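You operate a simulated robot arm through the tools that you are given. There is no shell and no other tool. Be economical: measure what you need, move in short steps, check, and stop when the job is done.

You are at the controls of a simulated two-armed robot. One attempt, no reset.

## Task
On the planning table top, fold the cloth in half.

It is judged by the outcome, as a careful person would: the job done as asked, and still so three seconds after it is handed in. It fails if anything else is knocked over, pushed out of place, dropped, spilled or broken. Flat cloth is picked up by pressing the open fingertips on it (5 to 10 N) and closing them slowly along it; thin cloth reads only 2 to 8 mm in the jaws.

## Robot
Two 7-joint arms with two-finger parallel grippers on one trunk, on a base that drives. Base frame: it is fixed to the floor where the robot stands at the start and does not move with it; the origin is under the middle of the robot, x ahead of it, y to its left, z up; the surface under the hand at the start is at about z = 80. Lengths are in cm, angles in rad, forces in N, time in s.
The left shoulder is at the start at [7, 13.3, 110.1], the right one opposite. With the tool pointing down near the work surface each hand reaches from about 18 to 64 cm from the robot's upright axis, wherever it stands, measured 20 degrees to its own side. Places, roughly: planning table top [50, -10, 80]. Payload 1.57 kg a hand.
The TCP of each hand is the grasp point between the finger pads, 3 cm short of the fingertips. In the tool frame z runs along the fingers and y along their closing line. Largest opening 8 cm; finger width 1.7, thickness 1.2; the body of the gripper, 4 by 8.2 cm, starts 8 cm behind the TCP.
Orientation is that of the tool frame in the base frame, as [roll, pitch, yaw] about the fixed x, y, z axes, in that order (R = Rz(yaw) Ry(pitch) Rx(roll)). With the fingers straight down and closing along the base's y, the tool's x points along the base's -x, its y along +y and its z along -z.

## Interface
- The arms move only by the tool move_arm. It takes "left_series", "right_series" or both (then of equal length, played together; a hand with none holds still); each is text: rows parted by semicolons, each of 7 numbers parted by spaces: the turn, a rotation vector about the base's x, y, z in rad, then the shift along the base's x, y, z in cm, then the finger opening in cm, from 0 to 8. In form: ax ay az x y z grip; .... A call has 1 to 10 rows; each row shifts and turns the commanded pose from where the row before left it. Rows are played at 5 a second. More than 5 cm and 0.15 rad between two rows, or a gripper value outside its range, and nothing of the call is played. A pose out of reach is approached as far as the arm can. The call stops where the force on the tool passes 40 N (or 10 N more than at its start, if that is more) or the arm is blocked; 0.2 s more then pass. Each finger travels about 15.3 cm/s and halts on what it meets, pressing with about 34 N; the grip force reading is that of the motor and also rises with nothing between the fingers. The clock runs only during rows and for 0.2 s after the last one: add rows that do not move to give the fingers time. The reply holds the time, the measured pose of the TCP, the force on the tool along the base axes, the opening and the grip force, in the units named above and with some noise, with the torque about the TCP (base axes, N m) and any sound that the robot's microphone picked up.
- Cameras (640 x 400 px; columns grow to the right, rows downward): "scene" is now at [12.37, -2.07, 130.43]; the picture's right is [-0.29, -0.96, 0.00], its down [-0.74, 0.22, -0.63] and it looks along [0.60, -0.18, -0.78] (base axes); focal length 250 px, centre (320, 200). "left" rides on the left gripper at [7.2, 0.7, -12.2] in its tool frame; the picture's right is [-0.09, 1.00, 0.00], its down [-0.84, -0.08, -0.54] and it looks along [-0.54, -0.05, 0.84] (tool axes); focal length 238 px, centre (320, 200). "right" rides on the right gripper at [7.2, -0.7, -12.2] in its tool frame; the picture's right is [0.09, 1.00, 0.00], its down [-0.84, 0.08, -0.54] and it looks along [-0.54, 0.05, 0.84] (tool axes); focal length 238 px, centre (320, 200). There is no depth. A picture from a camera that has moved, and an enlarged one, comes with that camera's place and axes in the base frame and with its lens.
- camera(camera): a new picture of that camera. It takes no simulated time.
- lift_body(by): slides the trunk up (or, below 0, down) by that many cm; the arms and the scene camera ride with it, the base frame stays. It gives what a move gives, with no picture.
- drive_base(legs): drives the robot by 1 to 6 legs, each [ahead, left, turn to the left] in cm, cm and rad, along the robot's own axes; the way and the turn of a leg run together, so that a leg with both is an arc; at most 150 cm and 3.142 rad a leg. The arms and the cameras ride along, it lands a little off, and it stops where it bumps. It gives what a move gives.
- pan_tilt(pan, tilt): turns the head with the scene camera to pan (to the left, within 1.501 rad either way) and tilt (down, from -0.506 to 1.204), counted from straight ahead of the robot. It gives what a move gives.
- inspect(camera, box): a new picture of the part [left, top, right, bottom] of that camera's present view, enlarged. It takes no simulated time.
- close_job(): hands the job in; it is judged then, once.

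Go step by step. Nothing tells you exact positions but the pictures and the camera data: compare them with the known pose of the tool, close in by small moves and look again before you grip or let go. The budget is 120 turns and 88 pictures, counting those below and the enlarged ones. Unless the task says otherwise, let go and move clear before handing in, and close with one line.

The tools are called after "Emit:" by a JSON object that holds its "name" and its "arguments". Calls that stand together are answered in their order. move_arm: Moves the arms, as the interface text tells. Its arguments: {"type":"object","properties":{"left_series":{"type":"string"},"right_series":{"type":"string"}},"required":[]} The other tools are called the same way: lift_body (by) slides the trunk up or down; drive_base (legs) drives the base; pan_tilt (pan, tilt) turns the head that bears the scene camera; camera (camera) takes a picture; inspect (camera, box) takes an enlarged picture of a part of a camera's view; close_job () hands the job in.

At the start:

```text
time: 0.0
left_tcp_pos: [51.84, 14.83, 95.03]
left_tcp_rot: [3.141, -0.001, -3.141]
left_ft_force: [1.1, -1.1, 0.2]
left_ft_torque: [-0.01, 0.0, 0.0]
left_opening: 7.99
left_finger_force: 0.0
right_tcp_pos: [40.43, -22.92, 104.3]
right_tcp_rot: [3.14, 0.0, -3.141]
right_ft_force: [0.4, 0.2, -0.2]
right_ft_torque: [0.0, -0.02, 0.0]
right_opening: 7.99
right_finger_force: 0.1
trunk travel left (down, up): [-67.5, 26.5]
robot x, y, heading: [-0.23, 0.21, 0.001]
head pan, tilt: [-0.293, 0.888]
```

scene: 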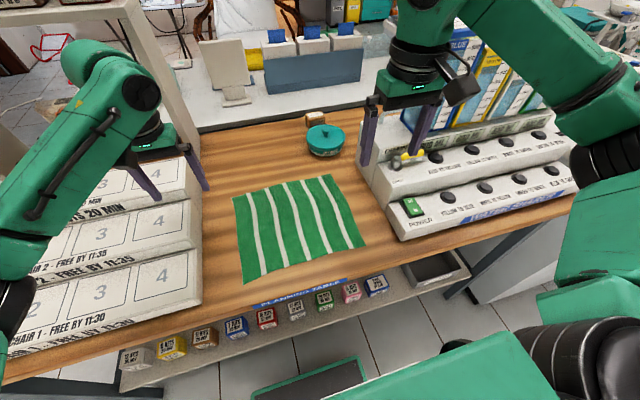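
right: 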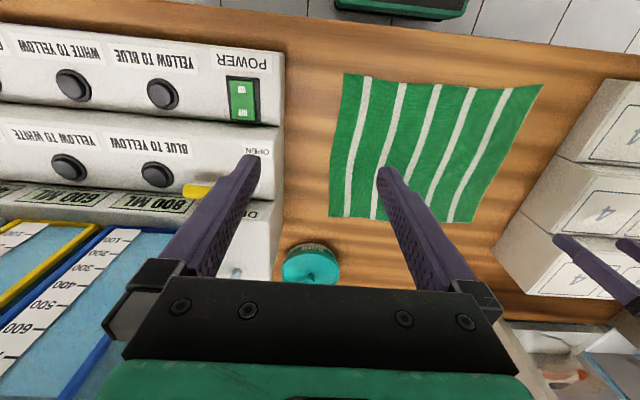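
left: 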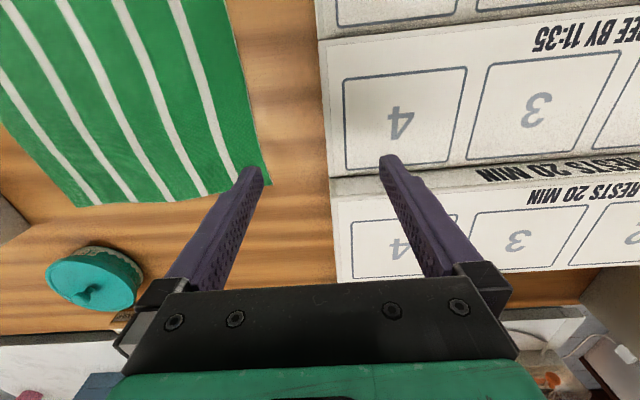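

The striped cloth lies at about x 35–59, y −20 to 7.5, with clear table around it. I plan to grip both near corners and fold them over onto the far edge, so I first bring both hands above the near corners.

Emit:
{"name": "move_arm", "arguments": {"left_series": "0 0 0 -3.12 -2.05 -1 6;0 0 0 -3.12 -2.05 -1 4;0 0 0 -3.12 -2.05 -1 3;0 0 0 -3.12 -2.05 -1 3;0 0 0 -3.12 -2.05 -1 3;0 0 0 0 0 0 3;0 0 0 0 0 0 3", "right_series": "0 0 0 -0.84 1.18 -2.86 6;0 0 0 -0.84 1.18 -2.86 4;0 0 0 -0.84 1.18 -2.86 3;0 0 0 -0.84 1.18 -2.86 3;0 0 0 -0.84 1.18 -2.86 3;0 0 0 0 0 0 3;0 0 0 0 0 0 3"}}

Emit:
{"name": "camera", "arguments": {"camera": "scene"}}

Emit:
{"name": "camera", "arguments": {"camera": "left"}}

Emit:
{"name": "camera", "arguments": {"camera": "right"}}

```text
time: 1.6
left_tcp_pos: [36.16, 4.52, 90.08]
left_tcp_rot: [3.141, -0.002, -3.141]
left_ft_force: [-0.1, -0.4, 0.9]
left_ft_torque: [0.0, 0.01, 0.0]
left_opening: 3.0
left_finger_force: 0.1
right_tcp_pos: [36.2, -17.04, 90.01]
right_tcp_rot: [-3.14, 0.0, -3.14]
right_ft_force: [0.3, -0.4, -0.2]
right_ft_torque: [0.04, -0.04, 0.03]
right_opening: 3.0
right_finger_force: 0.0
trunk travel left (down, up): [-67.5, 26.5]
robot x, y, heading: [0.08, 0.36, 0.003]
head pan, tilt: [-0.293, 0.888]
```

```text
84 pictures are left
camera scene: at [12.36, -2.08, 130.43], right [-0.29, -0.96, 0.0], down [-0.74, 0.22, -0.63], along [0.6, -0.18, -0.78], focal length 250 px, centre (320, 200)
```

scene: 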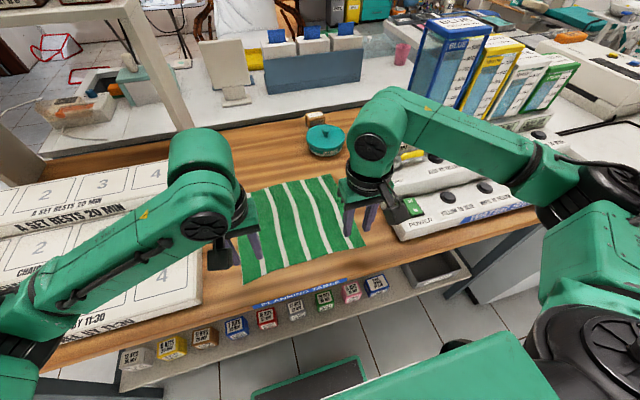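

```text
83 pictures are left
camera left: at [29.27, 5.22, 102.46], right [0.09, 1.0, 0.0], down [0.84, -0.08, 0.54], along [0.54, -0.05, -0.84], focal length 238 px, centre (320, 200)
```

left: 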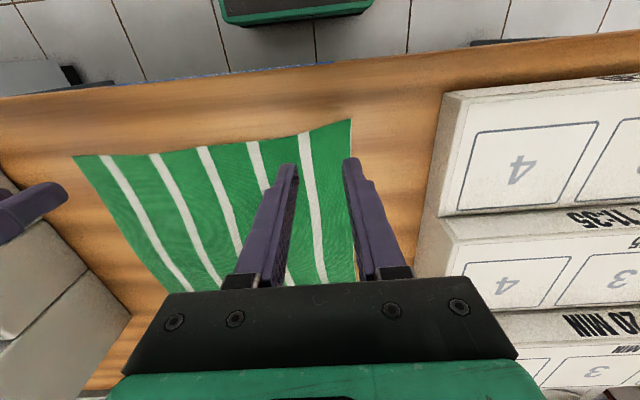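

```text
82 pictures are left
camera right: at [29.07, -17.77, 102.1], right [-0.09, 1.0, 0.0], down [0.84, 0.08, 0.54], along [0.54, 0.05, -0.84], focal length 238 px, centre (320, 200)
```

right: 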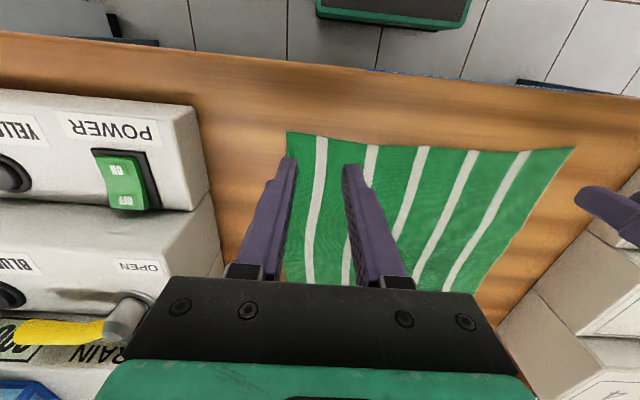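

Corner estimates agree: near-left (35.0, 7.6), near-right (36, −20.3), with the edge between them receding to about x 36.8. I shift the hands slightly inward and lower to just above the cloth.

Emit:
{"name": "move_arm", "arguments": {"left_series": "0 0 0 1.1 -0.3 -2 3;0 0 0 0 0 -2 3;0 0 0 0 0 -1.5 3;0 0 0 0 0 -0.7 3;0 0 0 0 0 0 3", "right_series": "0 0 0 1.5 0.2 -2 3;0 0 0 0 0 -2 3;0 0 0 0 0 -1.5 3;0 0 0 0 0 -0.7 3;0 0 0 0 0 0 3"}}

Emit:
{"name": "camera", "arguments": {"camera": "left"}}

Emit:
{"name": "camera", "arguments": {"camera": "right"}}

```text
time: 2.8
left_tcp_pos: [37.35, 4.29, 83.79]
left_tcp_rot: [-3.141, 0.0, 3.141]
left_ft_force: [0.7, -0.2, 0.1]
left_ft_torque: [0.0, 0.02, 0.0]
left_opening: 2.99
left_finger_force: 0.0
right_tcp_pos: [37.64, -17.08, 83.85]
right_tcp_rot: [-3.141, 0.0, -3.141]
right_ft_force: [-0.1, -0.7, 0.2]
right_ft_torque: [0.01, -0.01, 0.01]
right_opening: 3.04
right_finger_force: 0.1
trunk travel left (down, up): [-67.5, 26.5]
robot x, y, heading: [-0.22, -0.02, 0.001]
head pan, tilt: [-0.293, 0.888]
```

```text
81 pictures are left
camera left: at [30.36, 5.0, 96.13], right [0.09, 1.0, 0.0], down [0.84, -0.08, 0.54], along [0.54, -0.05, -0.84], focal length 238 px, centre (320, 200)
```

left: 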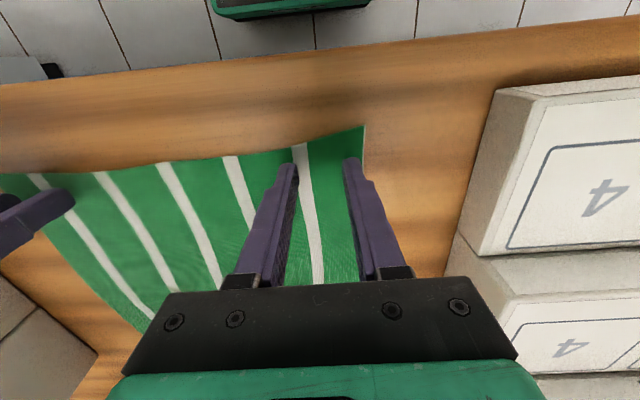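

```text
80 pictures are left
camera right: at [30.62, -17.6, 95.91], right [-0.09, 1.0, 0.0], down [0.84, 0.08, 0.54], along [0.54, 0.05, -0.84], focal length 238 px, centre (320, 200)
```

right: 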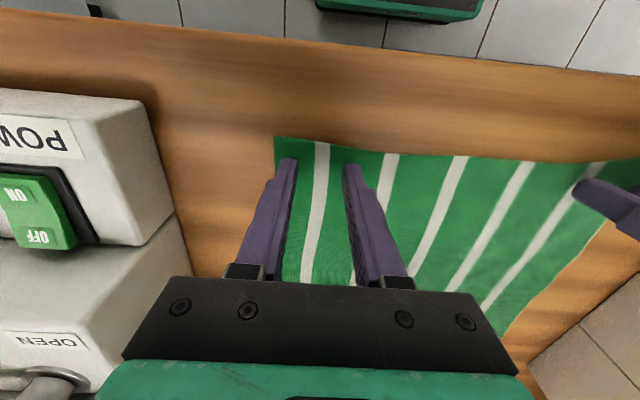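

Both tip pairs sit just inside the cloth edge. Now I press down gently.

Emit:
{"name": "move_arm", "arguments": {"left_series": "0 0 0 0 0 -0.4 3;0 0 0 0 0 -0.2 3;0 0 0 0 0 -0.1 3;0 0 0 0 0 0 3", "right_series": "0 0 0 0 0 -0.4 3;0 0 0 0 0 -0.2 3;0 0 0 0 0 -0.1 3;0 0 0 0 0 0 3"}}

```text
time: 3.8
left_tcp_pos: [37.31, 4.3, 83.1]
left_tcp_rot: [-3.138, 0.0, 3.141]
left_ft_force: [1.4, -0.2, 5.6]
left_ft_torque: [0.07, -0.02, -0.03]
left_opening: 2.99
left_finger_force: 0.0
right_tcp_pos: [37.67, -16.98, 83.17]
right_tcp_rot: [3.141, 0.001, -3.141]
right_ft_force: [1.8, -0.6, 5.9]
right_ft_torque: [-0.06, 0.01, 0.01]
right_opening: 3.0
right_finger_force: 0.0
trunk travel left (down, up): [-67.5, 26.5]
robot x, y, heading: [0.03, 0.39, -0.003]
head pan, tilt: [-0.293, 0.888]
```

Contact force is about 6 N on each hand, which is in range. I close slowly along the cloth.

Emit:
{"name": "move_arm", "arguments": {"left_series": "0 0 0 0 0 -0.05 2.6;0 0 0 0 0 0 2.2;0 0 0 0 0 0 1.8;0 0 0 0 0 0 1.4;0 0 0 0 0 0 1.0;0 0 0 0 0 0 0.7;0 0 0 0 0 0 0.4;0 0 0 0 0 0 0;0 0 0 0 0 0 0;0 0 0 0 0 0 0", "right_series": "0 0 0 0 0 -0.05 2.6;0 0 0 0 0 0 2.2;0 0 0 0 0 0 1.8;0 0 0 0 0 0 1.4;0 0 0 0 0 0 1.0;0 0 0 0 0 0 0.7;0 0 0 0 0 0 0.4;0 0 0 0 0 0 0;0 0 0 0 0 0 0;0 0 0 0 0 0 0"}}

Emit:
{"name": "camera", "arguments": {"camera": "left"}}

Emit:
{"name": "camera", "arguments": {"camera": "right"}}

```text
time: 6.0
left_tcp_pos: [37.09, 4.27, 83.18]
left_tcp_rot: [-3.141, 0.002, 3.141]
left_ft_force: [0.2, -4.5, 7.3]
left_ft_torque: [-0.14, -0.03, 0.06]
left_opening: 0.2
left_finger_force: 23.8
right_tcp_pos: [37.55, -16.87, 83.23]
right_tcp_rot: [-3.141, 0.004, 3.141]
right_ft_force: [0.0, 5.3, 14.9]
right_ft_torque: [0.08, 0.09, 0.02]
right_opening: 0.22
right_finger_force: 24.0
trunk travel left (down, up): [-67.5, 26.5]
robot x, y, heading: [-0.15, -0.14, 0.002]
head pan, tilt: [-0.293, 0.888]
```

```text
79 pictures are left
camera left: at [30.14, 5.02, 95.49], right [0.09, 1.0, 0.0], down [0.84, -0.08, 0.54], along [0.54, -0.05, -0.84], focal length 238 px, centre (320, 200)
```

left: 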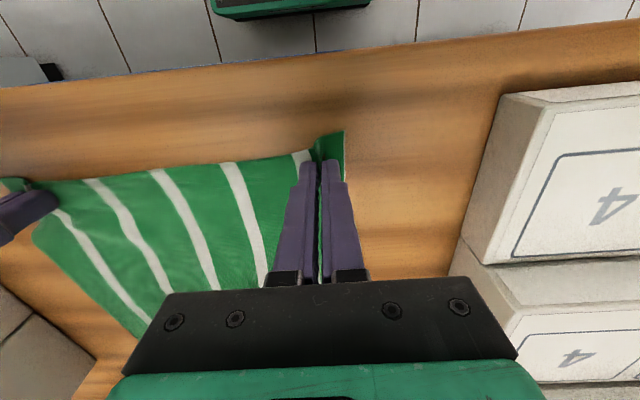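

```text
78 pictures are left
camera right: at [30.43, -17.59, 95.26], right [-0.09, 1.0, 0.0], down [0.84, 0.08, 0.54], along [0.54, 0.05, -0.84], focal length 238 px, centre (320, 200)
```

right: 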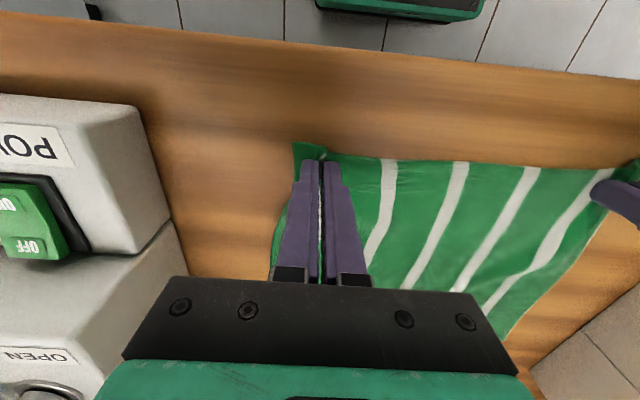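

Both grips read 2 mm with the cloth visibly pinched. I lift along an arc towards the far edge, stopping over the middle to look.

Emit:
{"name": "move_arm", "arguments": {"left_series": "0 0 0 0.2 0 1.5 0;0 0 0 0.5 0 2 0;0 0 0 1.3 0 2 0;0 0 0 1.6 0 1.5 0;0 0 0 2 0 1 0;0 0 0 2 0 0.5 0;0 0 0 2 0 0 0;0 0 0 0 0 0 0", "right_series": "0 0 0 0.2 0 1.5 0;0 0 0 0.5 0 2 0;0 0 0 1.3 0 2 0;0 0 0 1.6 0 1.5 0;0 0 0 2 0 1 0;0 0 0 2 0 0.5 0;0 0 0 2 0 0 0;0 0 0 0 0 0 0"}}

Emit:
{"name": "camera", "arguments": {"camera": "scene"}}

Emit:
{"name": "camera", "arguments": {"camera": "left"}}

Emit:
{"name": "camera", "arguments": {"camera": "right"}}

```text
time: 7.8
left_tcp_pos: [46.99, 4.32, 91.57]
left_tcp_rot: [-3.14, -0.001, 3.141]
left_ft_force: [0.7, -6.1, -0.3]
left_ft_torque: [-0.19, -0.04, 0.06]
left_opening: 0.21
left_finger_force: 23.7
right_tcp_pos: [47.24, -17.05, 91.66]
right_tcp_rot: [-3.141, 0.0, -3.141]
right_ft_force: [-0.5, 6.0, 0.2]
right_ft_torque: [0.17, 0.03, 0.0]
right_opening: 0.2
right_finger_force: 23.7
trunk travel left (down, up): [-67.5, 26.5]
robot x, y, heading: [-0.27, 0.04, 0.005]
head pan, tilt: [-0.293, 0.888]
```

```text
77 pictures are left
camera scene: at [12.3, -2.07, 130.44], right [-0.29, -0.96, 0.0], down [-0.74, 0.22, -0.63], along [0.6, -0.18, -0.78], focal length 250 px, centre (320, 200)
```

scene: 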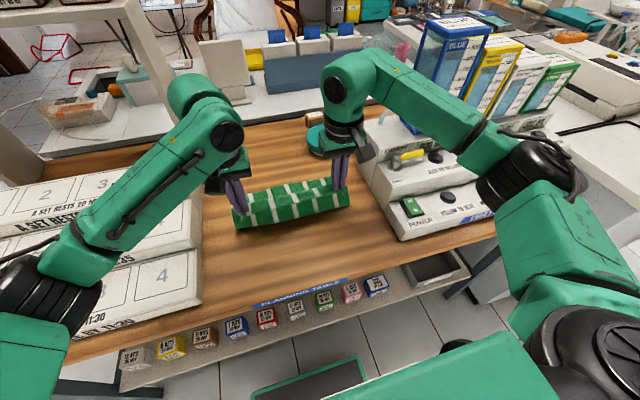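

```text
76 pictures are left
camera left: at [39.93, 4.98, 103.87], right [0.09, 1.0, 0.0], down [0.84, -0.08, 0.54], along [0.54, -0.05, -0.84], focal length 238 px, centre (320, 200)
```

left: 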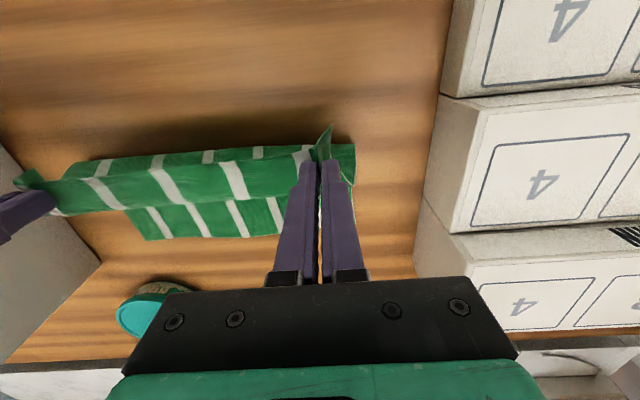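

```text
75 pictures are left
camera right: at [40.15, -17.7, 103.7], right [-0.09, 1.0, 0.0], down [0.84, 0.08, 0.54], along [0.54, 0.05, -0.84], focal length 238 px, centre (320, 200)
```

right: 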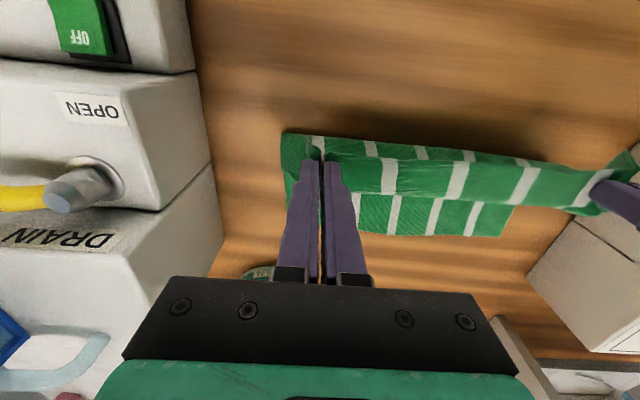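

The fold is forming evenly and the far edge is at about x 59.3. I complete the arc down to just above the far edge.

Emit:
{"name": "move_arm", "arguments": {"left_series": "0 0 0 1.5 0 0 0;0 0 0 1.5 0 0 0;0 0 0 1.5 0 -0.5 0;0 0 0 1.5 0 -0.6 0;0 0 0 1.3 0 -1 0;0 0 0 1.2 0 -1 0;0 0 0 1 0 -1.3 0;0 0 0 0.8 0 -1.2 0;0 0 0 0.8 0 -2 0;0 0 0 0 0 0 0", "right_series": "0 0 0 1.5 0 0 0;0 0 0 1.5 0 0 0;0 0 0 1.5 0 -0.5 0;0 0 0 1.5 0 -0.6 0;0 0 0 1.3 0 -1 0;0 0 0 1.2 0 -1 0;0 0 0 1 0 -1.3 0;0 0 0 0.7 0 -1.2 0;0 0 0 0.6 0 -2 0;0 0 0 0 0 0 0"}}

Emit:
{"name": "camera", "arguments": {"camera": "scene"}}

Emit:
{"name": "camera", "arguments": {"camera": "left"}}

Emit:
{"name": "camera", "arguments": {"camera": "right"}}

```text
time: 10.0
left_tcp_pos: [57.98, 4.38, 83.93]
left_tcp_rot: [-3.139, 0.0, 3.14]
left_ft_force: [-1.3, -7.2, 0.8]
left_ft_torque: [-0.21, -0.01, 0.02]
left_opening: 0.19
left_finger_force: 23.6
right_tcp_pos: [58.12, -16.9, 83.89]
right_tcp_rot: [-3.141, 0.001, 3.141]
right_ft_force: [-0.1, 6.3, 1.2]
right_ft_torque: [0.16, 0.0, -0.02]
right_opening: 0.16
right_finger_force: 23.9
trunk travel left (down, up): [-67.5, 26.5]
robot x, y, heading: [-0.07, -0.02, -0.001]
head pan, tilt: [-0.293, 0.888]
```

```text
74 pictures are left
camera scene: at [12.32, -2.06, 130.43], right [-0.29, -0.96, 0.0], down [-0.74, 0.22, -0.63], along [0.6, -0.18, -0.78], focal length 250 px, centre (320, 200)
```

scene: 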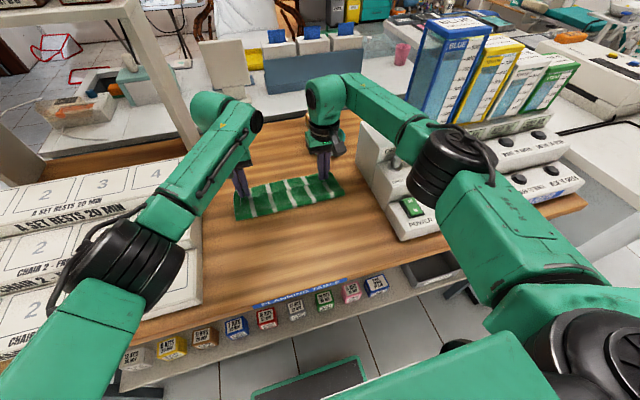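

```text
73 pictures are left
camera left: at [51.01, 5.06, 96.34], right [0.09, 1.0, 0.0], down [0.84, -0.08, 0.54], along [0.54, -0.05, -0.84], focal length 238 px, centre (320, 200)
```

left: 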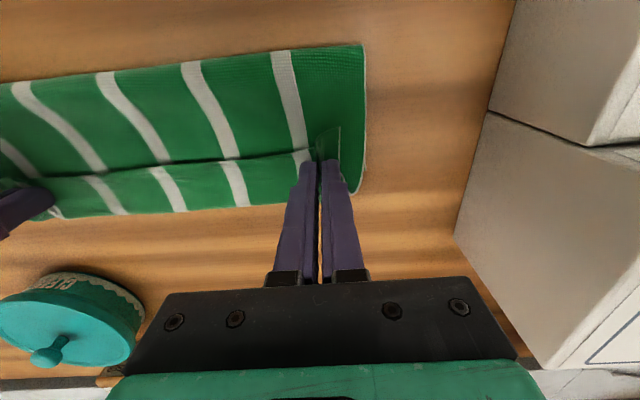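

```text
72 pictures are left
camera right: at [50.99, -17.64, 96.08], right [-0.09, 1.0, 0.0], down [0.84, 0.08, 0.54], along [0.54, 0.05, -0.84], focal length 238 px, centre (320, 200)
```

right: 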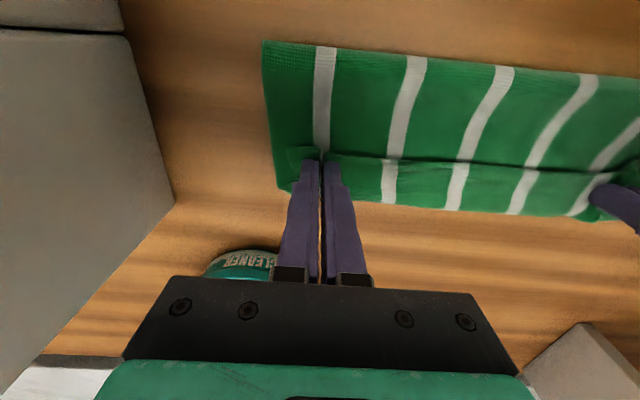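

The cloth is folded over, but I need to see how the upper edge lies relative to the far edge before lowering further. I look at enlarged views.

Emit:
{"name": "inspect", "arguments": {"camera": "left", "box": [120, 100, 400, 260]}}

Emit:
{"name": "inspect", "arguments": {"camera": "scene", "box": [210, 130, 370, 230]}}

```text
2.29 times, centred on (260, 180) of left
camera zoom: at [51.01, 5.06, 96.34], right [0.09, 1.0, 0.0], down [0.84, -0.08, 0.54], along [0.54, -0.05, -0.84], focal length 545 px, centre (457, 246)
```

zoom: 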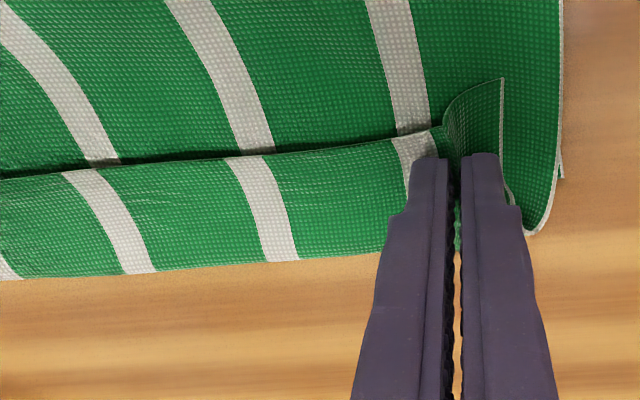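

```text
4.00 times, centred on (290, 180) of scene
camera zoom: at [12.32, -2.06, 130.43], right [-0.29, -0.96, 0.0], down [-0.74, 0.22, -0.63], along [0.6, -0.18, -0.78], focal length 999 px, centre (440, 280)
```

zoom: 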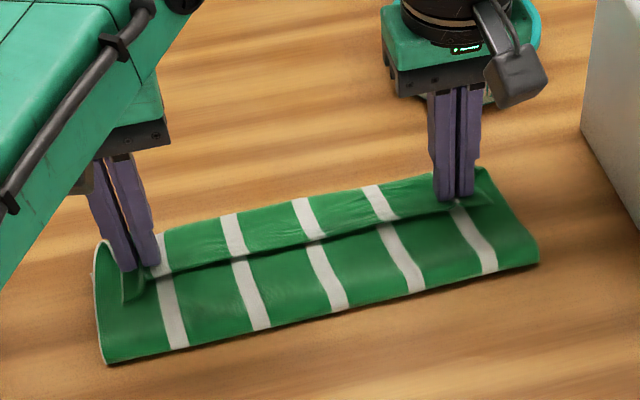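

The near margin beyond the pinch has curled back on itself, so the fold line was pulled to about x 51. I retrace the arc upward so the top half hangs taut from the grips and inspect it again. I may release it from an inclined position so the margin can straighten as it falls.

Emit:
{"name": "move_arm", "arguments": {"left_series": "0 0 0 -0.7 0 1.3 0;0 0 0 -0.9 0 1.5 0;0 0 0 -1 0 1.5 0;0 0 0 -1 0 1.5 0;0 0 0 -1 0 1.2 0;0 0 0 0 0 0 0;0 0 0 0 0 0 0", "right_series": "0 0 0 -0.7 0 1.3 0;0 0 0 -0.9 0 1.5 0;0 0 0 -1 0 1.5 0;0 0 0 -1 0 1.5 0;0 0 0 -1 0 1.2 0;0 0 0 0 0 0 0;0 0 0 0 0 0 0"}}

Emit:
{"name": "inspect", "arguments": {"camera": "scene", "box": [210, 130, 370, 230]}}

Emit:
{"name": "camera", "arguments": {"camera": "left"}}

Emit:
{"name": "camera", "arguments": {"camera": "right"}}

```text
time: 11.6
left_tcp_pos: [53.29, 4.27, 91.03]
left_tcp_rot: [3.14, -0.001, 3.141]
left_ft_force: [-0.2, -6.2, -0.2]
left_ft_torque: [-0.15, -0.01, 0.02]
left_opening: 0.24
left_finger_force: 23.8
right_tcp_pos: [53.67, -16.96, 91.0]
right_tcp_rot: [-3.141, 0.0, 3.141]
right_ft_force: [0.3, 5.3, -0.3]
right_ft_torque: [0.17, 0.01, -0.01]
right_opening: 0.15
right_finger_force: 23.8
trunk travel left (down, up): [-67.5, 26.5]
robot x, y, heading: [-0.05, -0.61, -0.0]
head pan, tilt: [-0.293, 0.888]
```

```text
4.00 times, centred on (290, 180) of scene
camera zoom: at [12.36, -2.06, 130.43], right [-0.29, -0.96, 0.0], down [-0.74, 0.22, -0.63], along [0.6, -0.18, -0.78], focal length 999 px, centre (440, 280)
```

zoom: 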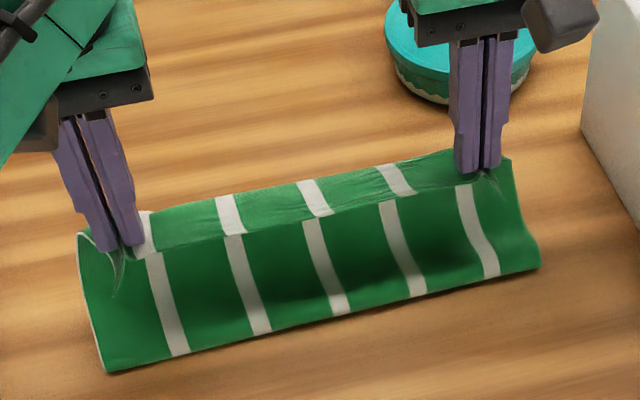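

```text
68 pictures are left
camera left: at [46.44, 4.97, 103.34], right [0.09, 1.0, 0.0], down [0.84, -0.08, 0.54], along [0.54, -0.05, -0.84], focal length 238 px, centre (320, 200)
```

left: 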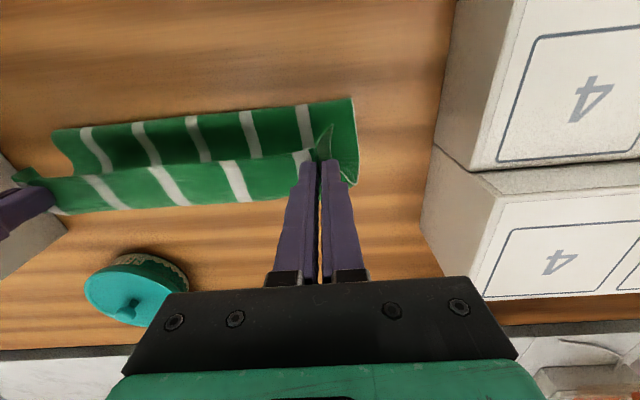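

```text
67 pictures are left
camera right: at [46.42, -17.62, 103.11], right [-0.09, 1.0, 0.0], down [0.84, 0.08, 0.54], along [0.54, 0.05, -0.84], focal length 238 px, centre (320, 200)
```

right: 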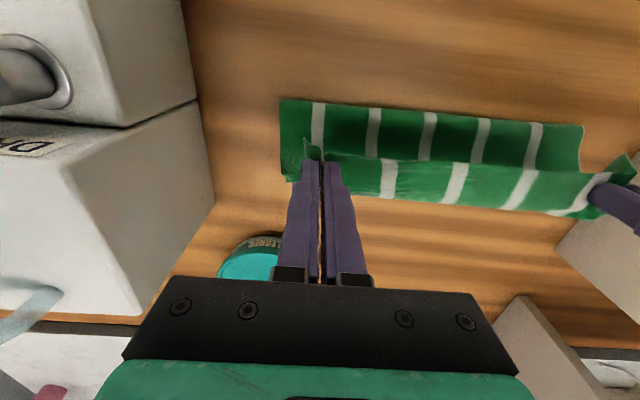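

The fold line is still displaced at about x 50, so I move the grips back and a bit higher to let it return to the centre. Then I check the bottom half's far edge.

Emit:
{"name": "move_arm", "arguments": {"left_series": "0 0 0 -1.5 0 0.5 0;0 0 0 -1.5 0 0.5 0;0 0 0 -1.5 0 0.3 0;0 0 0 -1.5 0 0 0;0 0 0 0 0 0 0;0 0 0 0 0 0 0", "right_series": "0 0 0 -1.6 0 0.5 0;0 0 0 -1.6 0 0.5 0;0 0 0 -1.6 0 0.3 0;0 0 0 -1.5 0 0 0;0 0 0 0 0 0 0;0 0 0 0 0 0 0"}}

Emit:
{"name": "inspect", "arguments": {"camera": "scene", "box": [210, 130, 370, 230]}}

Emit:
{"name": "camera", "arguments": {"camera": "left"}}

Emit:
{"name": "camera", "arguments": {"camera": "right"}}

```text
time: 13.0
left_tcp_pos: [47.47, 4.22, 92.28]
left_tcp_rot: [3.14, -0.003, -3.14]
left_ft_force: [-0.8, -5.2, 0.5]
left_ft_torque: [-0.2, -0.02, 0.02]
left_opening: 0.2
left_finger_force: 24.2
right_tcp_pos: [47.23, -17.03, 92.24]
right_tcp_rot: [3.141, 0.0, 3.141]
right_ft_force: [-0.5, 6.4, 0.3]
right_ft_torque: [0.17, 0.01, 0.0]
right_opening: 0.18
right_finger_force: 22.7
trunk travel left (down, up): [-67.5, 26.5]
robot x, y, heading: [-0.02, 0.07, -0.004]
head pan, tilt: [-0.293, 0.888]
```

```text
4.00 times, centred on (290, 180) of scene
camera zoom: at [12.36, -2.08, 130.43], right [-0.29, -0.96, 0.0], down [-0.74, 0.22, -0.63], along [0.6, -0.18, -0.78], focal length 999 px, centre (440, 280)
```

zoom: 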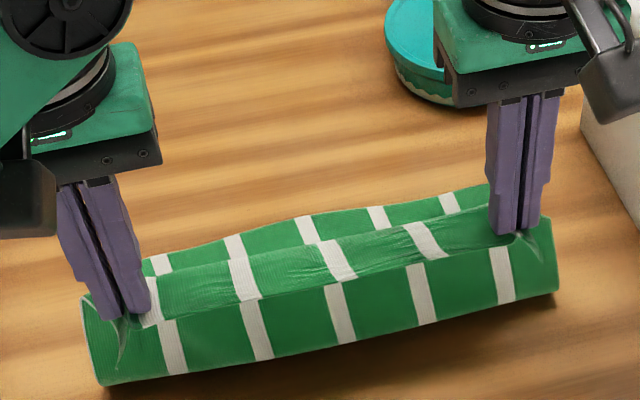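

```text
65 pictures are left
camera left: at [40.48, 4.99, 104.62], right [0.09, 1.0, 0.0], down [0.84, -0.08, 0.54], along [0.54, -0.05, -0.84], focal length 238 px, centre (320, 200)
```

left: 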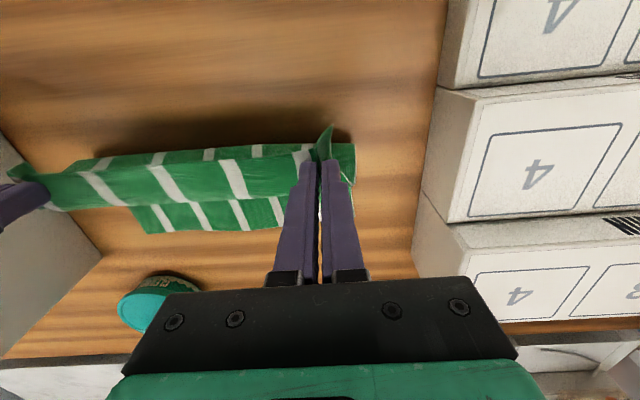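

```text
64 pictures are left
camera right: at [40.07, -17.66, 104.41], right [-0.09, 1.0, 0.0], down [0.84, 0.08, 0.54], along [0.54, 0.05, -0.84], focal length 238 px, centre (320, 200)
```

right: 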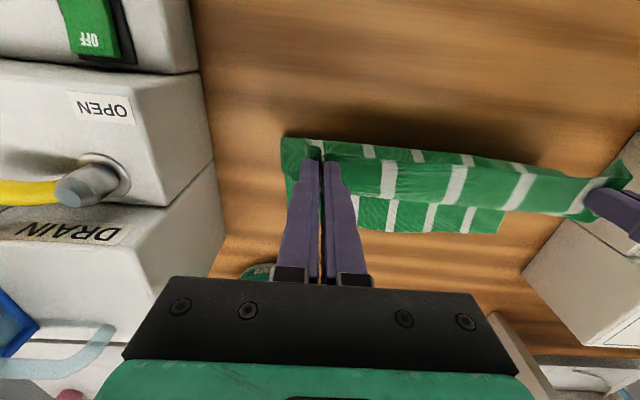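

The bottom half never slid (far edge still at x 59.5), and the fold has returned to about x 48.5. I now tilt both tools so the fingertips point back toward the robot, which lets the pinched margin straighten and point up or away.

Emit:
{"name": "move_arm", "arguments": {"left_series": "0 0.15 0 0.6 0 0 0;0 0.15 0 0.6 0 0 0;0 0.15 0 0.6 0 0 0;0 0.15 0 0.6 0 0 0;0 0.15 0 0.6 0 0 0;0 0 0 0 0 0 0;0 0 0 0 0 0 0", "right_series": "0 0.15 0 0.6 0 0 0;0 0.15 0 0.6 0 0 0;0 0.15 0 0.6 0 0 0;0 0.15 0 0.6 0 0 0;0 0.15 0 0.6 0 0 0;0 0 0 0 0 0 0;0 0 0 0 0 0 0"}}

Emit:
{"name": "camera", "arguments": {"camera": "scene"}}

Emit:
{"name": "camera", "arguments": {"camera": "left"}}

```text
time: 14.6
left_tcp_pos: [44.61, 3.35, 90.85]
left_tcp_rot: [-3.141, -0.7, 3.141]
left_ft_force: [-0.2, -1.0, 0.1]
left_ft_torque: [-0.01, -0.01, 0.02]
left_opening: 0.19
left_finger_force: 23.7
left hand out of reach, approached as far as the arm can: row 4, 5
right_tcp_pos: [44.75, -16.28, 91.55]
right_tcp_rot: [3.138, -0.747, -3.138]
right_ft_force: [0.1, 0.7, 0.0]
right_ft_torque: [0.0, 0.0, 0.0]
right_opening: 0.15
right_finger_force: 23.5
right hand out of reach, approached as far as the arm can: row 4, 5
trunk travel left (down, up): [-67.5, 26.5]
robot x, y, heading: [0.1, 0.01, 0.001]
head pan, tilt: [-0.293, 0.888]
```

```text
63 pictures are left
camera scene: at [12.33, -2.03, 130.43], right [-0.29, -0.96, 0.0], down [-0.74, 0.22, -0.63], along [0.6, -0.18, -0.78], focal length 250 px, centre (320, 200)
```

scene: 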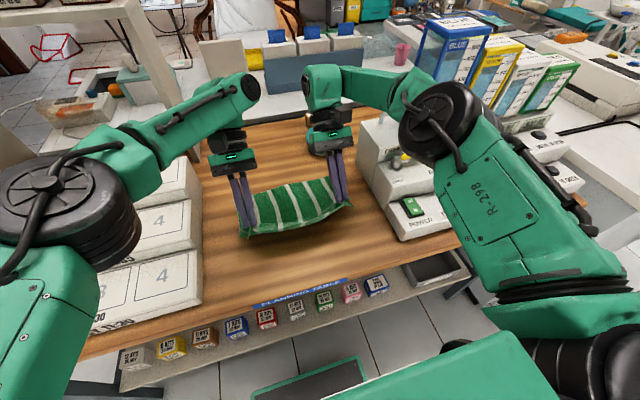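

```text
62 pictures are left
camera left: at [47.18, 3.94, 104.89], right [0.07, 1.0, -0.06], down [0.99, -0.08, -0.12], along [-0.13, -0.05, -0.99], focal length 238 px, centre (320, 200)
```

left: 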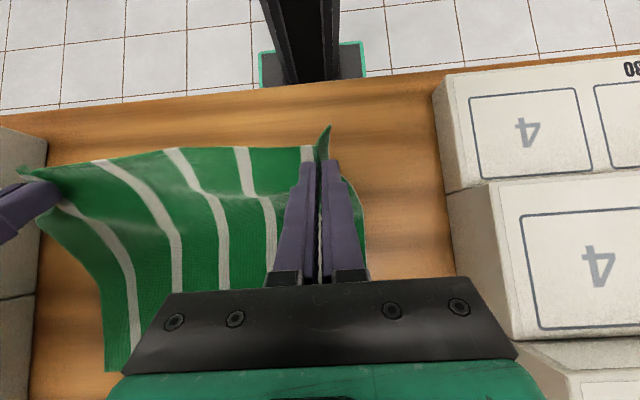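

The arms are at their reach limit with this tilt, but the cloth margin now hangs much better. I look down in front of the robot to see whether the base can drive forward a little.

Emit:
{"name": "pan_tilt", "arguments": {"pan": 0, "tilt": 1.2}}

Emit:
{"name": "camera", "arguments": {"camera": "scene"}}

```text
time: 15.4
left_tcp_pos: [44.63, 3.19, 90.75]
left_tcp_rot: [3.141, -0.7, 3.141]
left_ft_force: [-0.6, 0.1, -0.2]
left_ft_torque: [0.03, -0.01, 0.0]
left_opening: 0.18
left_finger_force: 23.4
right_tcp_pos: [44.78, -16.35, 91.46]
right_tcp_rot: [3.139, -0.746, -3.137]
right_ft_force: [-0.2, 0.4, -0.2]
right_ft_torque: [-0.01, 0.0, 0.04]
right_opening: 0.15
right_finger_force: 23.3
trunk travel left (down, up): [-67.5, 26.5]
robot x, y, heading: [0.28, 0.09, -0.002]
head pan, tilt: [0.0, 1.201]
```

```text
61 pictures are left
camera scene: at [10.69, 0.12, 128.35], right [0.0, -1.0, 0.0], down [-0.93, 0.0, -0.36], along [0.36, 0.0, -0.93], focal length 250 px, centre (320, 200)
```

scene: 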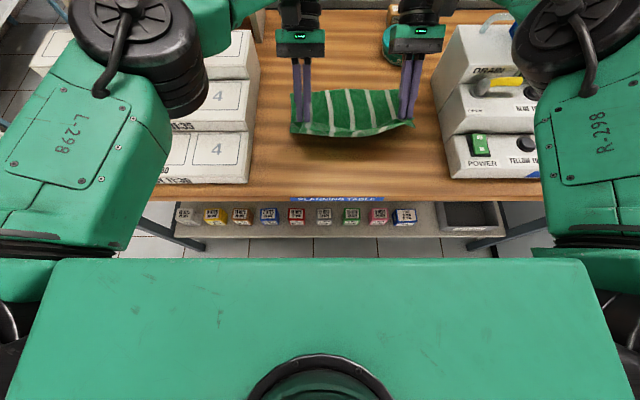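

There is room: the torso front is about 15 cm short of the table edge and the base is low and narrow. I drive 8 cm forward, which carries the held edge over the fold line at the same tilt.

Emit:
{"name": "drive_base", "arguments": {"legs": [[4, 0, 0], [4, 0, 0]]}}

Emit:
{"name": "camera", "arguments": {"camera": "scene"}}

Emit:
{"name": "camera", "arguments": {"camera": "left"}}

```text
time: 16.8
left_tcp_pos: [52.36, 3.18, 90.9]
left_tcp_rot: [3.141, -0.696, 3.141]
left_ft_force: [0.3, 0.1, -0.2]
left_ft_torque: [-0.02, -0.05, -0.01]
left_opening: 0.2
left_finger_force: 23.4
right_tcp_pos: [52.38, -16.32, 91.73]
right_tcp_rot: [3.138, -0.742, -3.138]
right_ft_force: [-0.2, -1.2, -0.1]
right_ft_torque: [-0.02, -0.04, 0.0]
right_opening: 0.15
right_finger_force: 23.8
trunk travel left (down, up): [-67.5, 26.5]
robot x, y, heading: [7.84, -0.1, 0.002]
head pan, tilt: [0.0, 1.201]
```

```text
60 pictures are left
camera scene: at [18.16, 0.14, 128.4], right [0.0, -1.0, 0.0], down [-0.93, 0.0, -0.37], along [0.37, 0.0, -0.93], focal length 250 px, centre (320, 200)
```

scene: 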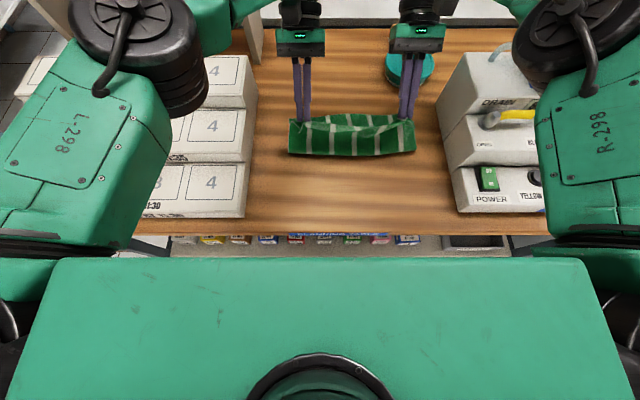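

```text
59 pictures are left
camera left: at [54.81, 3.91, 105.1], right [0.07, 1.0, -0.06], down [0.99, -0.08, -0.12], along [-0.12, -0.05, -0.99], focal length 238 px, centre (320, 200)
```

left: 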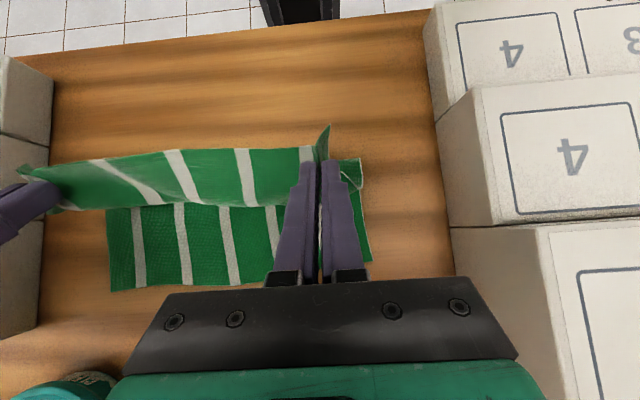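

Emit:
{"name": "inspect", "arguments": {"camera": "scene", "box": [270, 80, 430, 180]}}

Emit:
{"name": "inspect", "arguments": {"camera": "left", "box": [80, 100, 400, 300]}}

```text
4.00 times, centred on (350, 130) of scene
camera zoom: at [18.16, 0.14, 128.4], right [0.0, -1.0, 0.0], down [-0.93, 0.0, -0.37], along [0.37, 0.0, -0.93], focal length 999 px, centre (200, 480)
```

zoom: 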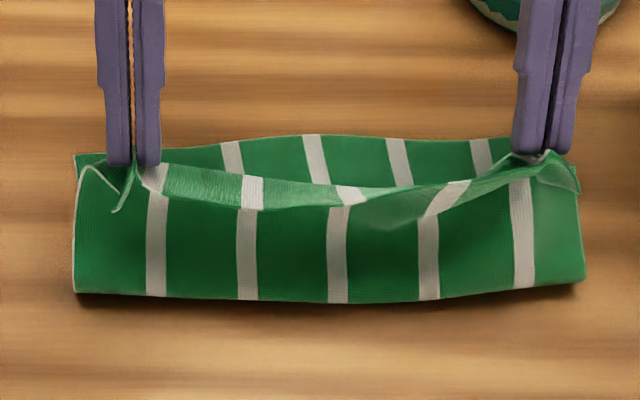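

```text
2.00 times, centred on (240, 200) of left
camera zoom: at [54.81, 3.91, 105.1], right [0.07, 1.0, -0.06], down [0.99, -0.08, -0.12], along [-0.12, -0.05, -0.99], focal length 477 px, centre (480, 200)
```

zoom: 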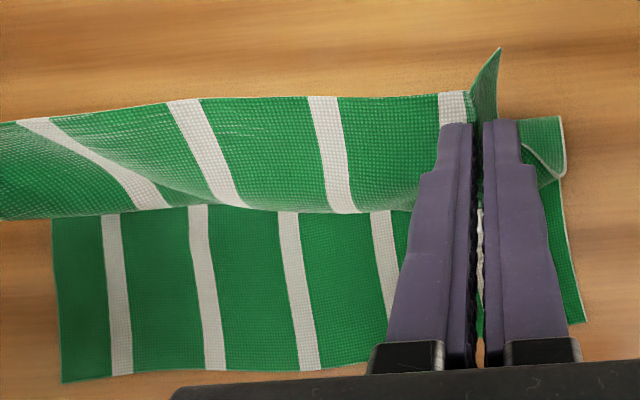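

The bottom half is flat and the fold line is near x 48. I ease the tilt slightly, spread the hands back to their original spacing, and lean the sheet forward so it is taut.

Emit:
{"name": "move_arm", "arguments": {"left_series": "0 -0.12 0 0.5 0.4 0.1 0;0 -0.12 0 0.5 0.4 0.1 0;0 0 0 0 0 0 0", "right_series": "0 -0.12 0 0.5 -0.3 0 0;0 -0.12 0 0.5 -0.3 0 0;0 0 0 0 0 0 0"}}

Emit:
{"name": "inspect", "arguments": {"camera": "scene", "box": [270, 80, 430, 180]}}

```text
time: 17.6
left_tcp_pos: [53.8, 3.93, 90.83]
left_tcp_rot: [-3.139, -0.461, -3.141]
left_ft_force: [-0.8, -1.9, -0.8]
left_ft_torque: [-0.03, 0.04, 0.06]
left_opening: 0.19
left_finger_force: 23.1
right_tcp_pos: [53.85, -16.96, 91.43]
right_tcp_rot: [3.139, -0.506, -3.137]
right_ft_force: [0.1, 2.5, 0.6]
right_ft_torque: [0.08, 0.0, -0.05]
right_opening: 0.15
right_finger_force: 23.0
trunk travel left (down, up): [-67.5, 26.5]
robot x, y, heading: [7.82, -0.35, -0.004]
head pan, tilt: [0.0, 1.201]
```

```text
4.00 times, centred on (350, 130) of scene
camera zoom: at [18.86, 0.1, 128.33], right [0.0, -1.0, 0.0], down [-0.93, 0.0, -0.36], along [0.36, 0.0, -0.93], focal length 999 px, centre (200, 480)
```

zoom: 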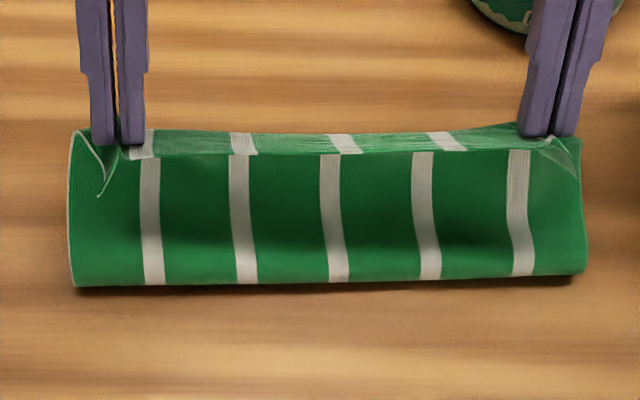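

Emit:
{"name": "move_arm", "arguments": {"left_series": "0 0 0 -0.5 0.2 0.8 0;0 0 0 0 0.1 0.8 0;0 0 0 0.8 0 0 0;0 0 0 0 0 0 0", "right_series": "0 0 0 -0.5 0 0.5 0;0 0 0 0 0 0.5 0;0 0 0 0.8 0 0 0;0 0 0 0 0 0 0"}}

Emit:
{"name": "inspect", "arguments": {"camera": "scene", "box": [270, 80, 430, 180]}}

Emit:
{"name": "camera", "arguments": {"camera": "right"}}

```text
time: 18.6
left_tcp_pos: [53.88, 4.35, 92.57]
left_tcp_rot: [3.141, -0.461, 3.14]
left_ft_force: [0.5, -4.0, 0.0]
left_ft_torque: [-0.08, -0.03, 0.09]
left_opening: 0.21
left_finger_force: 23.9
right_tcp_pos: [54.1, -17.04, 92.55]
right_tcp_rot: [3.137, -0.505, -3.138]
right_ft_force: [-0.6, 4.6, 0.4]
right_ft_torque: [0.18, 0.0, -0.06]
right_opening: 0.16
right_finger_force: 23.4
trunk travel left (down, up): [-67.5, 26.5]
robot x, y, heading: [7.85, 0.12, 0.002]
head pan, tilt: [0.0, 1.201]
```

```text
4.00 times, centred on (350, 130) of scene
camera zoom: at [18.64, 0.13, 128.35], right [0.0, -1.0, 0.0], down [-0.93, 0.0, -0.36], along [0.36, 0.0, -0.93], focal length 999 px, centre (200, 480)
```

zoom: 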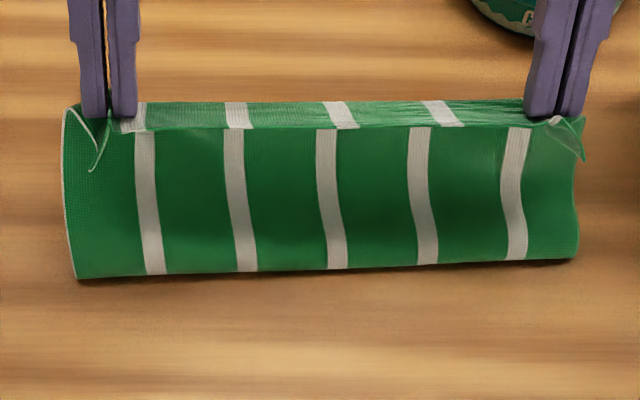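

```text
54 pictures are left
camera right: at [53.73, -17.68, 106.61], right [-0.08, 1.0, 0.05], down [0.99, 0.08, 0.07], along [0.07, 0.05, -1.0], focal length 238 px, centre (320, 200)
```

right: 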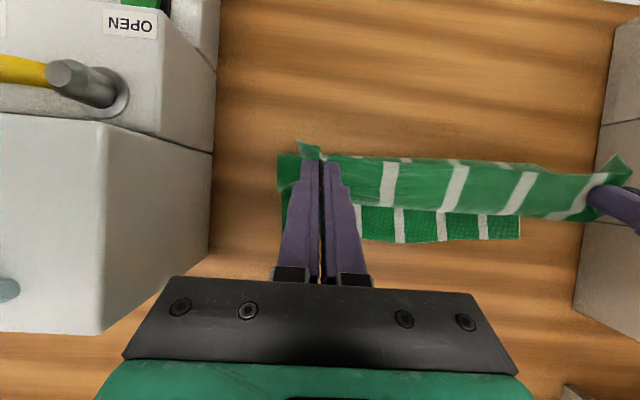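

Emit:
{"name": "move_arm", "arguments": {"left_series": "0 0 0 -1 0 0.2 0;0 0 0 -0.8 0 0 0;0 0 0 0 0 0 0;0 0 0 0 0 0 0", "right_series": "0 0 0 -1.2 0 0.2 0;0 0 0 -1.2 0 0 0;0 0 0 0 0 0 0;0 0 0 0 0 0 0"}}

Emit:
{"name": "inspect", "arguments": {"camera": "scene", "box": [270, 80, 430, 180]}}

```text
time: 19.6
left_tcp_pos: [52.18, 4.3, 92.81]
left_tcp_rot: [-3.141, -0.461, 3.141]
left_ft_force: [-0.6, -2.9, 0.7]
left_ft_torque: [-0.09, -0.02, 0.07]
left_opening: 0.19
left_finger_force: 23.4
right_tcp_pos: [51.65, -16.95, 92.71]
right_tcp_rot: [3.141, -0.507, -3.139]
right_ft_force: [-0.4, 3.3, 0.4]
right_ft_torque: [0.1, -0.02, -0.04]
right_opening: 0.17
right_finger_force: 23.2
trunk travel left (down, up): [-67.5, 26.5]
robot x, y, heading: [8.04, 0.49, 0.002]
head pan, tilt: [0.0, 1.201]
```

```text
4.00 times, centred on (350, 130) of scene
camera zoom: at [18.66, 0.12, 128.35], right [0.0, -1.0, 0.0], down [-0.93, 0.0, -0.36], along [0.36, 0.0, -0.93], focal length 999 px, centre (200, 480)
```

zoom: 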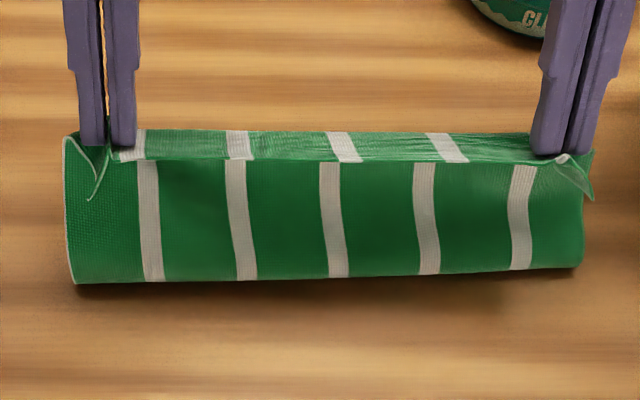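

Emit:
{"name": "move_arm", "arguments": {"left_series": "0 0 0 -0.6 0 0 0;0 0 0 -0.6 0 0 0;0 0 0 0 0 0 0;0 0 0 0 0 0 0", "right_series": "0 0 0 -0.6 0 0 0;0 0 0 -0.6 0 0 0;0 0 0 0 0 0 0;0 0 0 0 0 0 0"}}

Emit:
{"name": "inspect", "arguments": {"camera": "scene", "box": [270, 80, 430, 180]}}

Emit:
{"name": "camera", "arguments": {"camera": "left"}}

Emit:
{"name": "camera", "arguments": {"camera": "right"}}

```text
time: 20.6
left_tcp_pos: [50.89, 4.34, 92.87]
left_tcp_rot: [-3.141, -0.461, -3.141]
left_ft_force: [-0.4, -4.6, -0.2]
left_ft_torque: [-0.12, -0.03, 0.07]
left_opening: 0.21
left_finger_force: 23.8
right_tcp_pos: [50.43, -16.93, 92.7]
right_tcp_rot: [3.138, -0.506, -3.139]
right_ft_force: [0.3, 4.3, 0.3]
right_ft_torque: [0.12, -0.01, -0.07]
right_opening: 0.17
right_finger_force: 23.2
trunk travel left (down, up): [-67.5, 26.5]
robot x, y, heading: [8.01, 0.32, 0.001]
head pan, tilt: [0.0, 1.201]
```

```text
4.00 times, centred on (350, 130) of scene
camera zoom: at [18.67, 0.12, 128.35], right [0.0, -1.0, 0.0], down [-0.93, 0.0, -0.36], along [0.36, 0.0, -0.93], focal length 999 px, centre (200, 480)
```

zoom: 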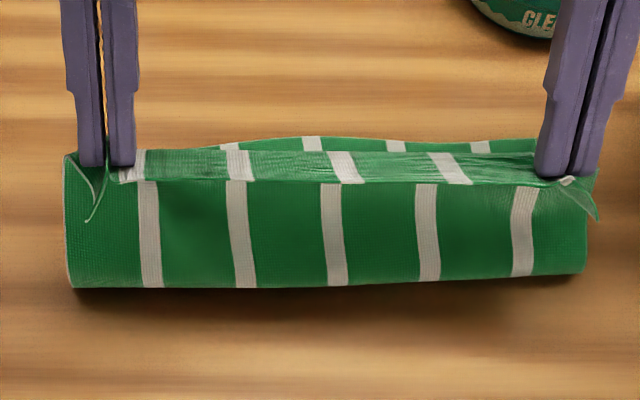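

```text
51 pictures are left
camera left: at [50.1, 4.99, 107.04], right [0.08, 1.0, -0.04], down [0.99, -0.08, 0.11], along [0.11, -0.05, -0.99], focal length 238 px, centre (320, 200)
```

left: 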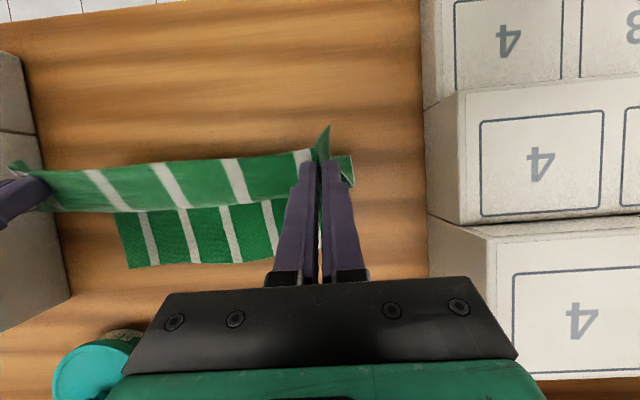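

```text
50 pictures are left
camera right: at [50.13, -17.72, 106.79], right [-0.08, 1.0, 0.05], down [0.99, 0.08, 0.07], along [0.06, 0.05, -1.0], focal length 238 px, centre (320, 200)
```

right: 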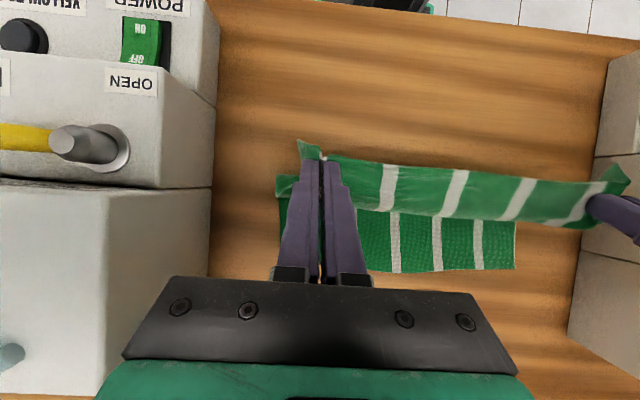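

The fold line is now close to centre (about x 48.3) and the sheet bulges forward, so it should fall onto the bottom half. I release both hands here and lift clear.

Emit:
{"name": "move_arm", "arguments": {"left_series": "0 0 0 0 0 0 4;0 0 0 0 0 1 4;0 0 0 0 0 2 4;0 0 0 0 0 2 4;0 0 0 0 0 0 4;0 0 0 0 0 0 4", "right_series": "0 0 0 0 0 0 4;0 0 0 0 0 1 4;0 0 0 0 0 2 4;0 0 0 0 0 2 4;0 0 0 0 0 0 4;0 0 0 0 0 0 4"}}

Emit:
{"name": "inspect", "arguments": {"camera": "scene", "box": [270, 80, 430, 180]}}

Emit:
{"name": "camera", "arguments": {"camera": "left"}}

Emit:
{"name": "camera", "arguments": {"camera": "right"}}

```text
time: 22.0
left_tcp_pos: [51.02, 4.32, 97.78]
left_tcp_rot: [-3.141, -0.46, 3.141]
left_ft_force: [0.8, 0.7, 0.3]
left_ft_torque: [-0.01, 0.0, -0.01]
left_opening: 3.97
left_finger_force: 0.1
right_tcp_pos: [50.55, -17.02, 97.68]
right_tcp_rot: [3.141, -0.506, -3.138]
right_ft_force: [0.1, 0.1, 0.1]
right_ft_torque: [0.0, 0.01, -0.03]
right_opening: 4.01
right_finger_force: 0.1
trunk travel left (down, up): [-67.5, 26.5]
robot x, y, heading: [8.06, -0.02, -0.004]
head pan, tilt: [0.0, 1.201]
```

```text
4.00 times, centred on (350, 130) of scene
camera zoom: at [18.68, 0.12, 128.35], right [0.0, -1.0, 0.0], down [-0.93, 0.0, -0.36], along [0.36, 0.0, -0.93], focal length 999 px, centre (200, 480)
```

zoom: 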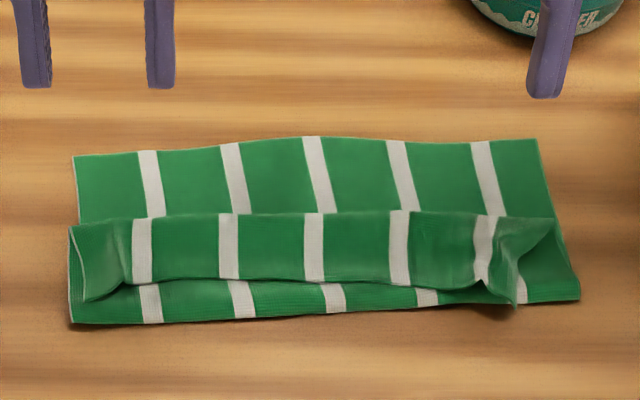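

```text
48 pictures are left
camera left: at [50.14, 4.94, 112.02], right [0.08, 1.0, -0.04], down [0.99, -0.08, 0.11], along [0.11, -0.05, -0.99], focal length 238 px, centre (320, 200)
```

left: 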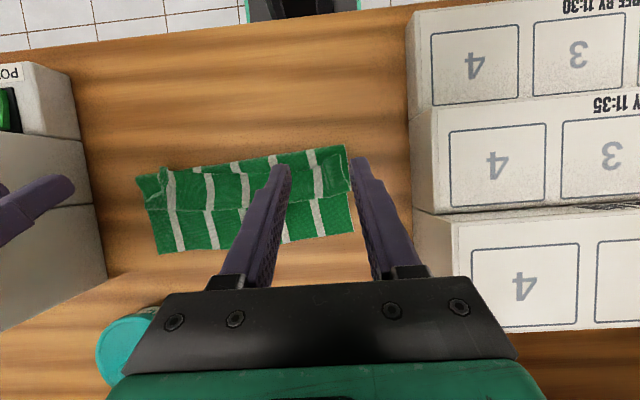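

```text
47 pictures are left
camera right: at [50.14, -17.73, 111.86], right [-0.08, 1.0, 0.05], down [0.99, 0.08, 0.07], along [0.06, 0.05, -1.0], focal length 238 px, centre (320, 200)
```

right: 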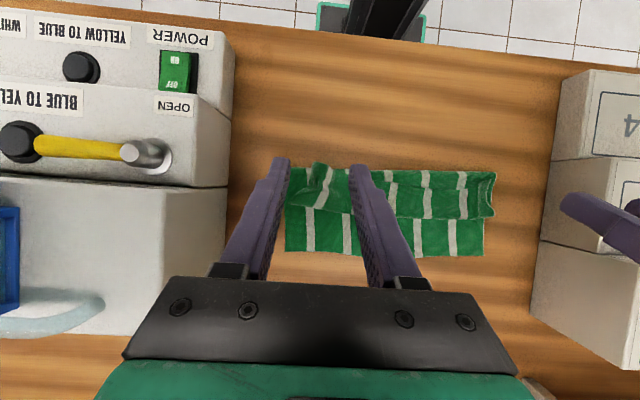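

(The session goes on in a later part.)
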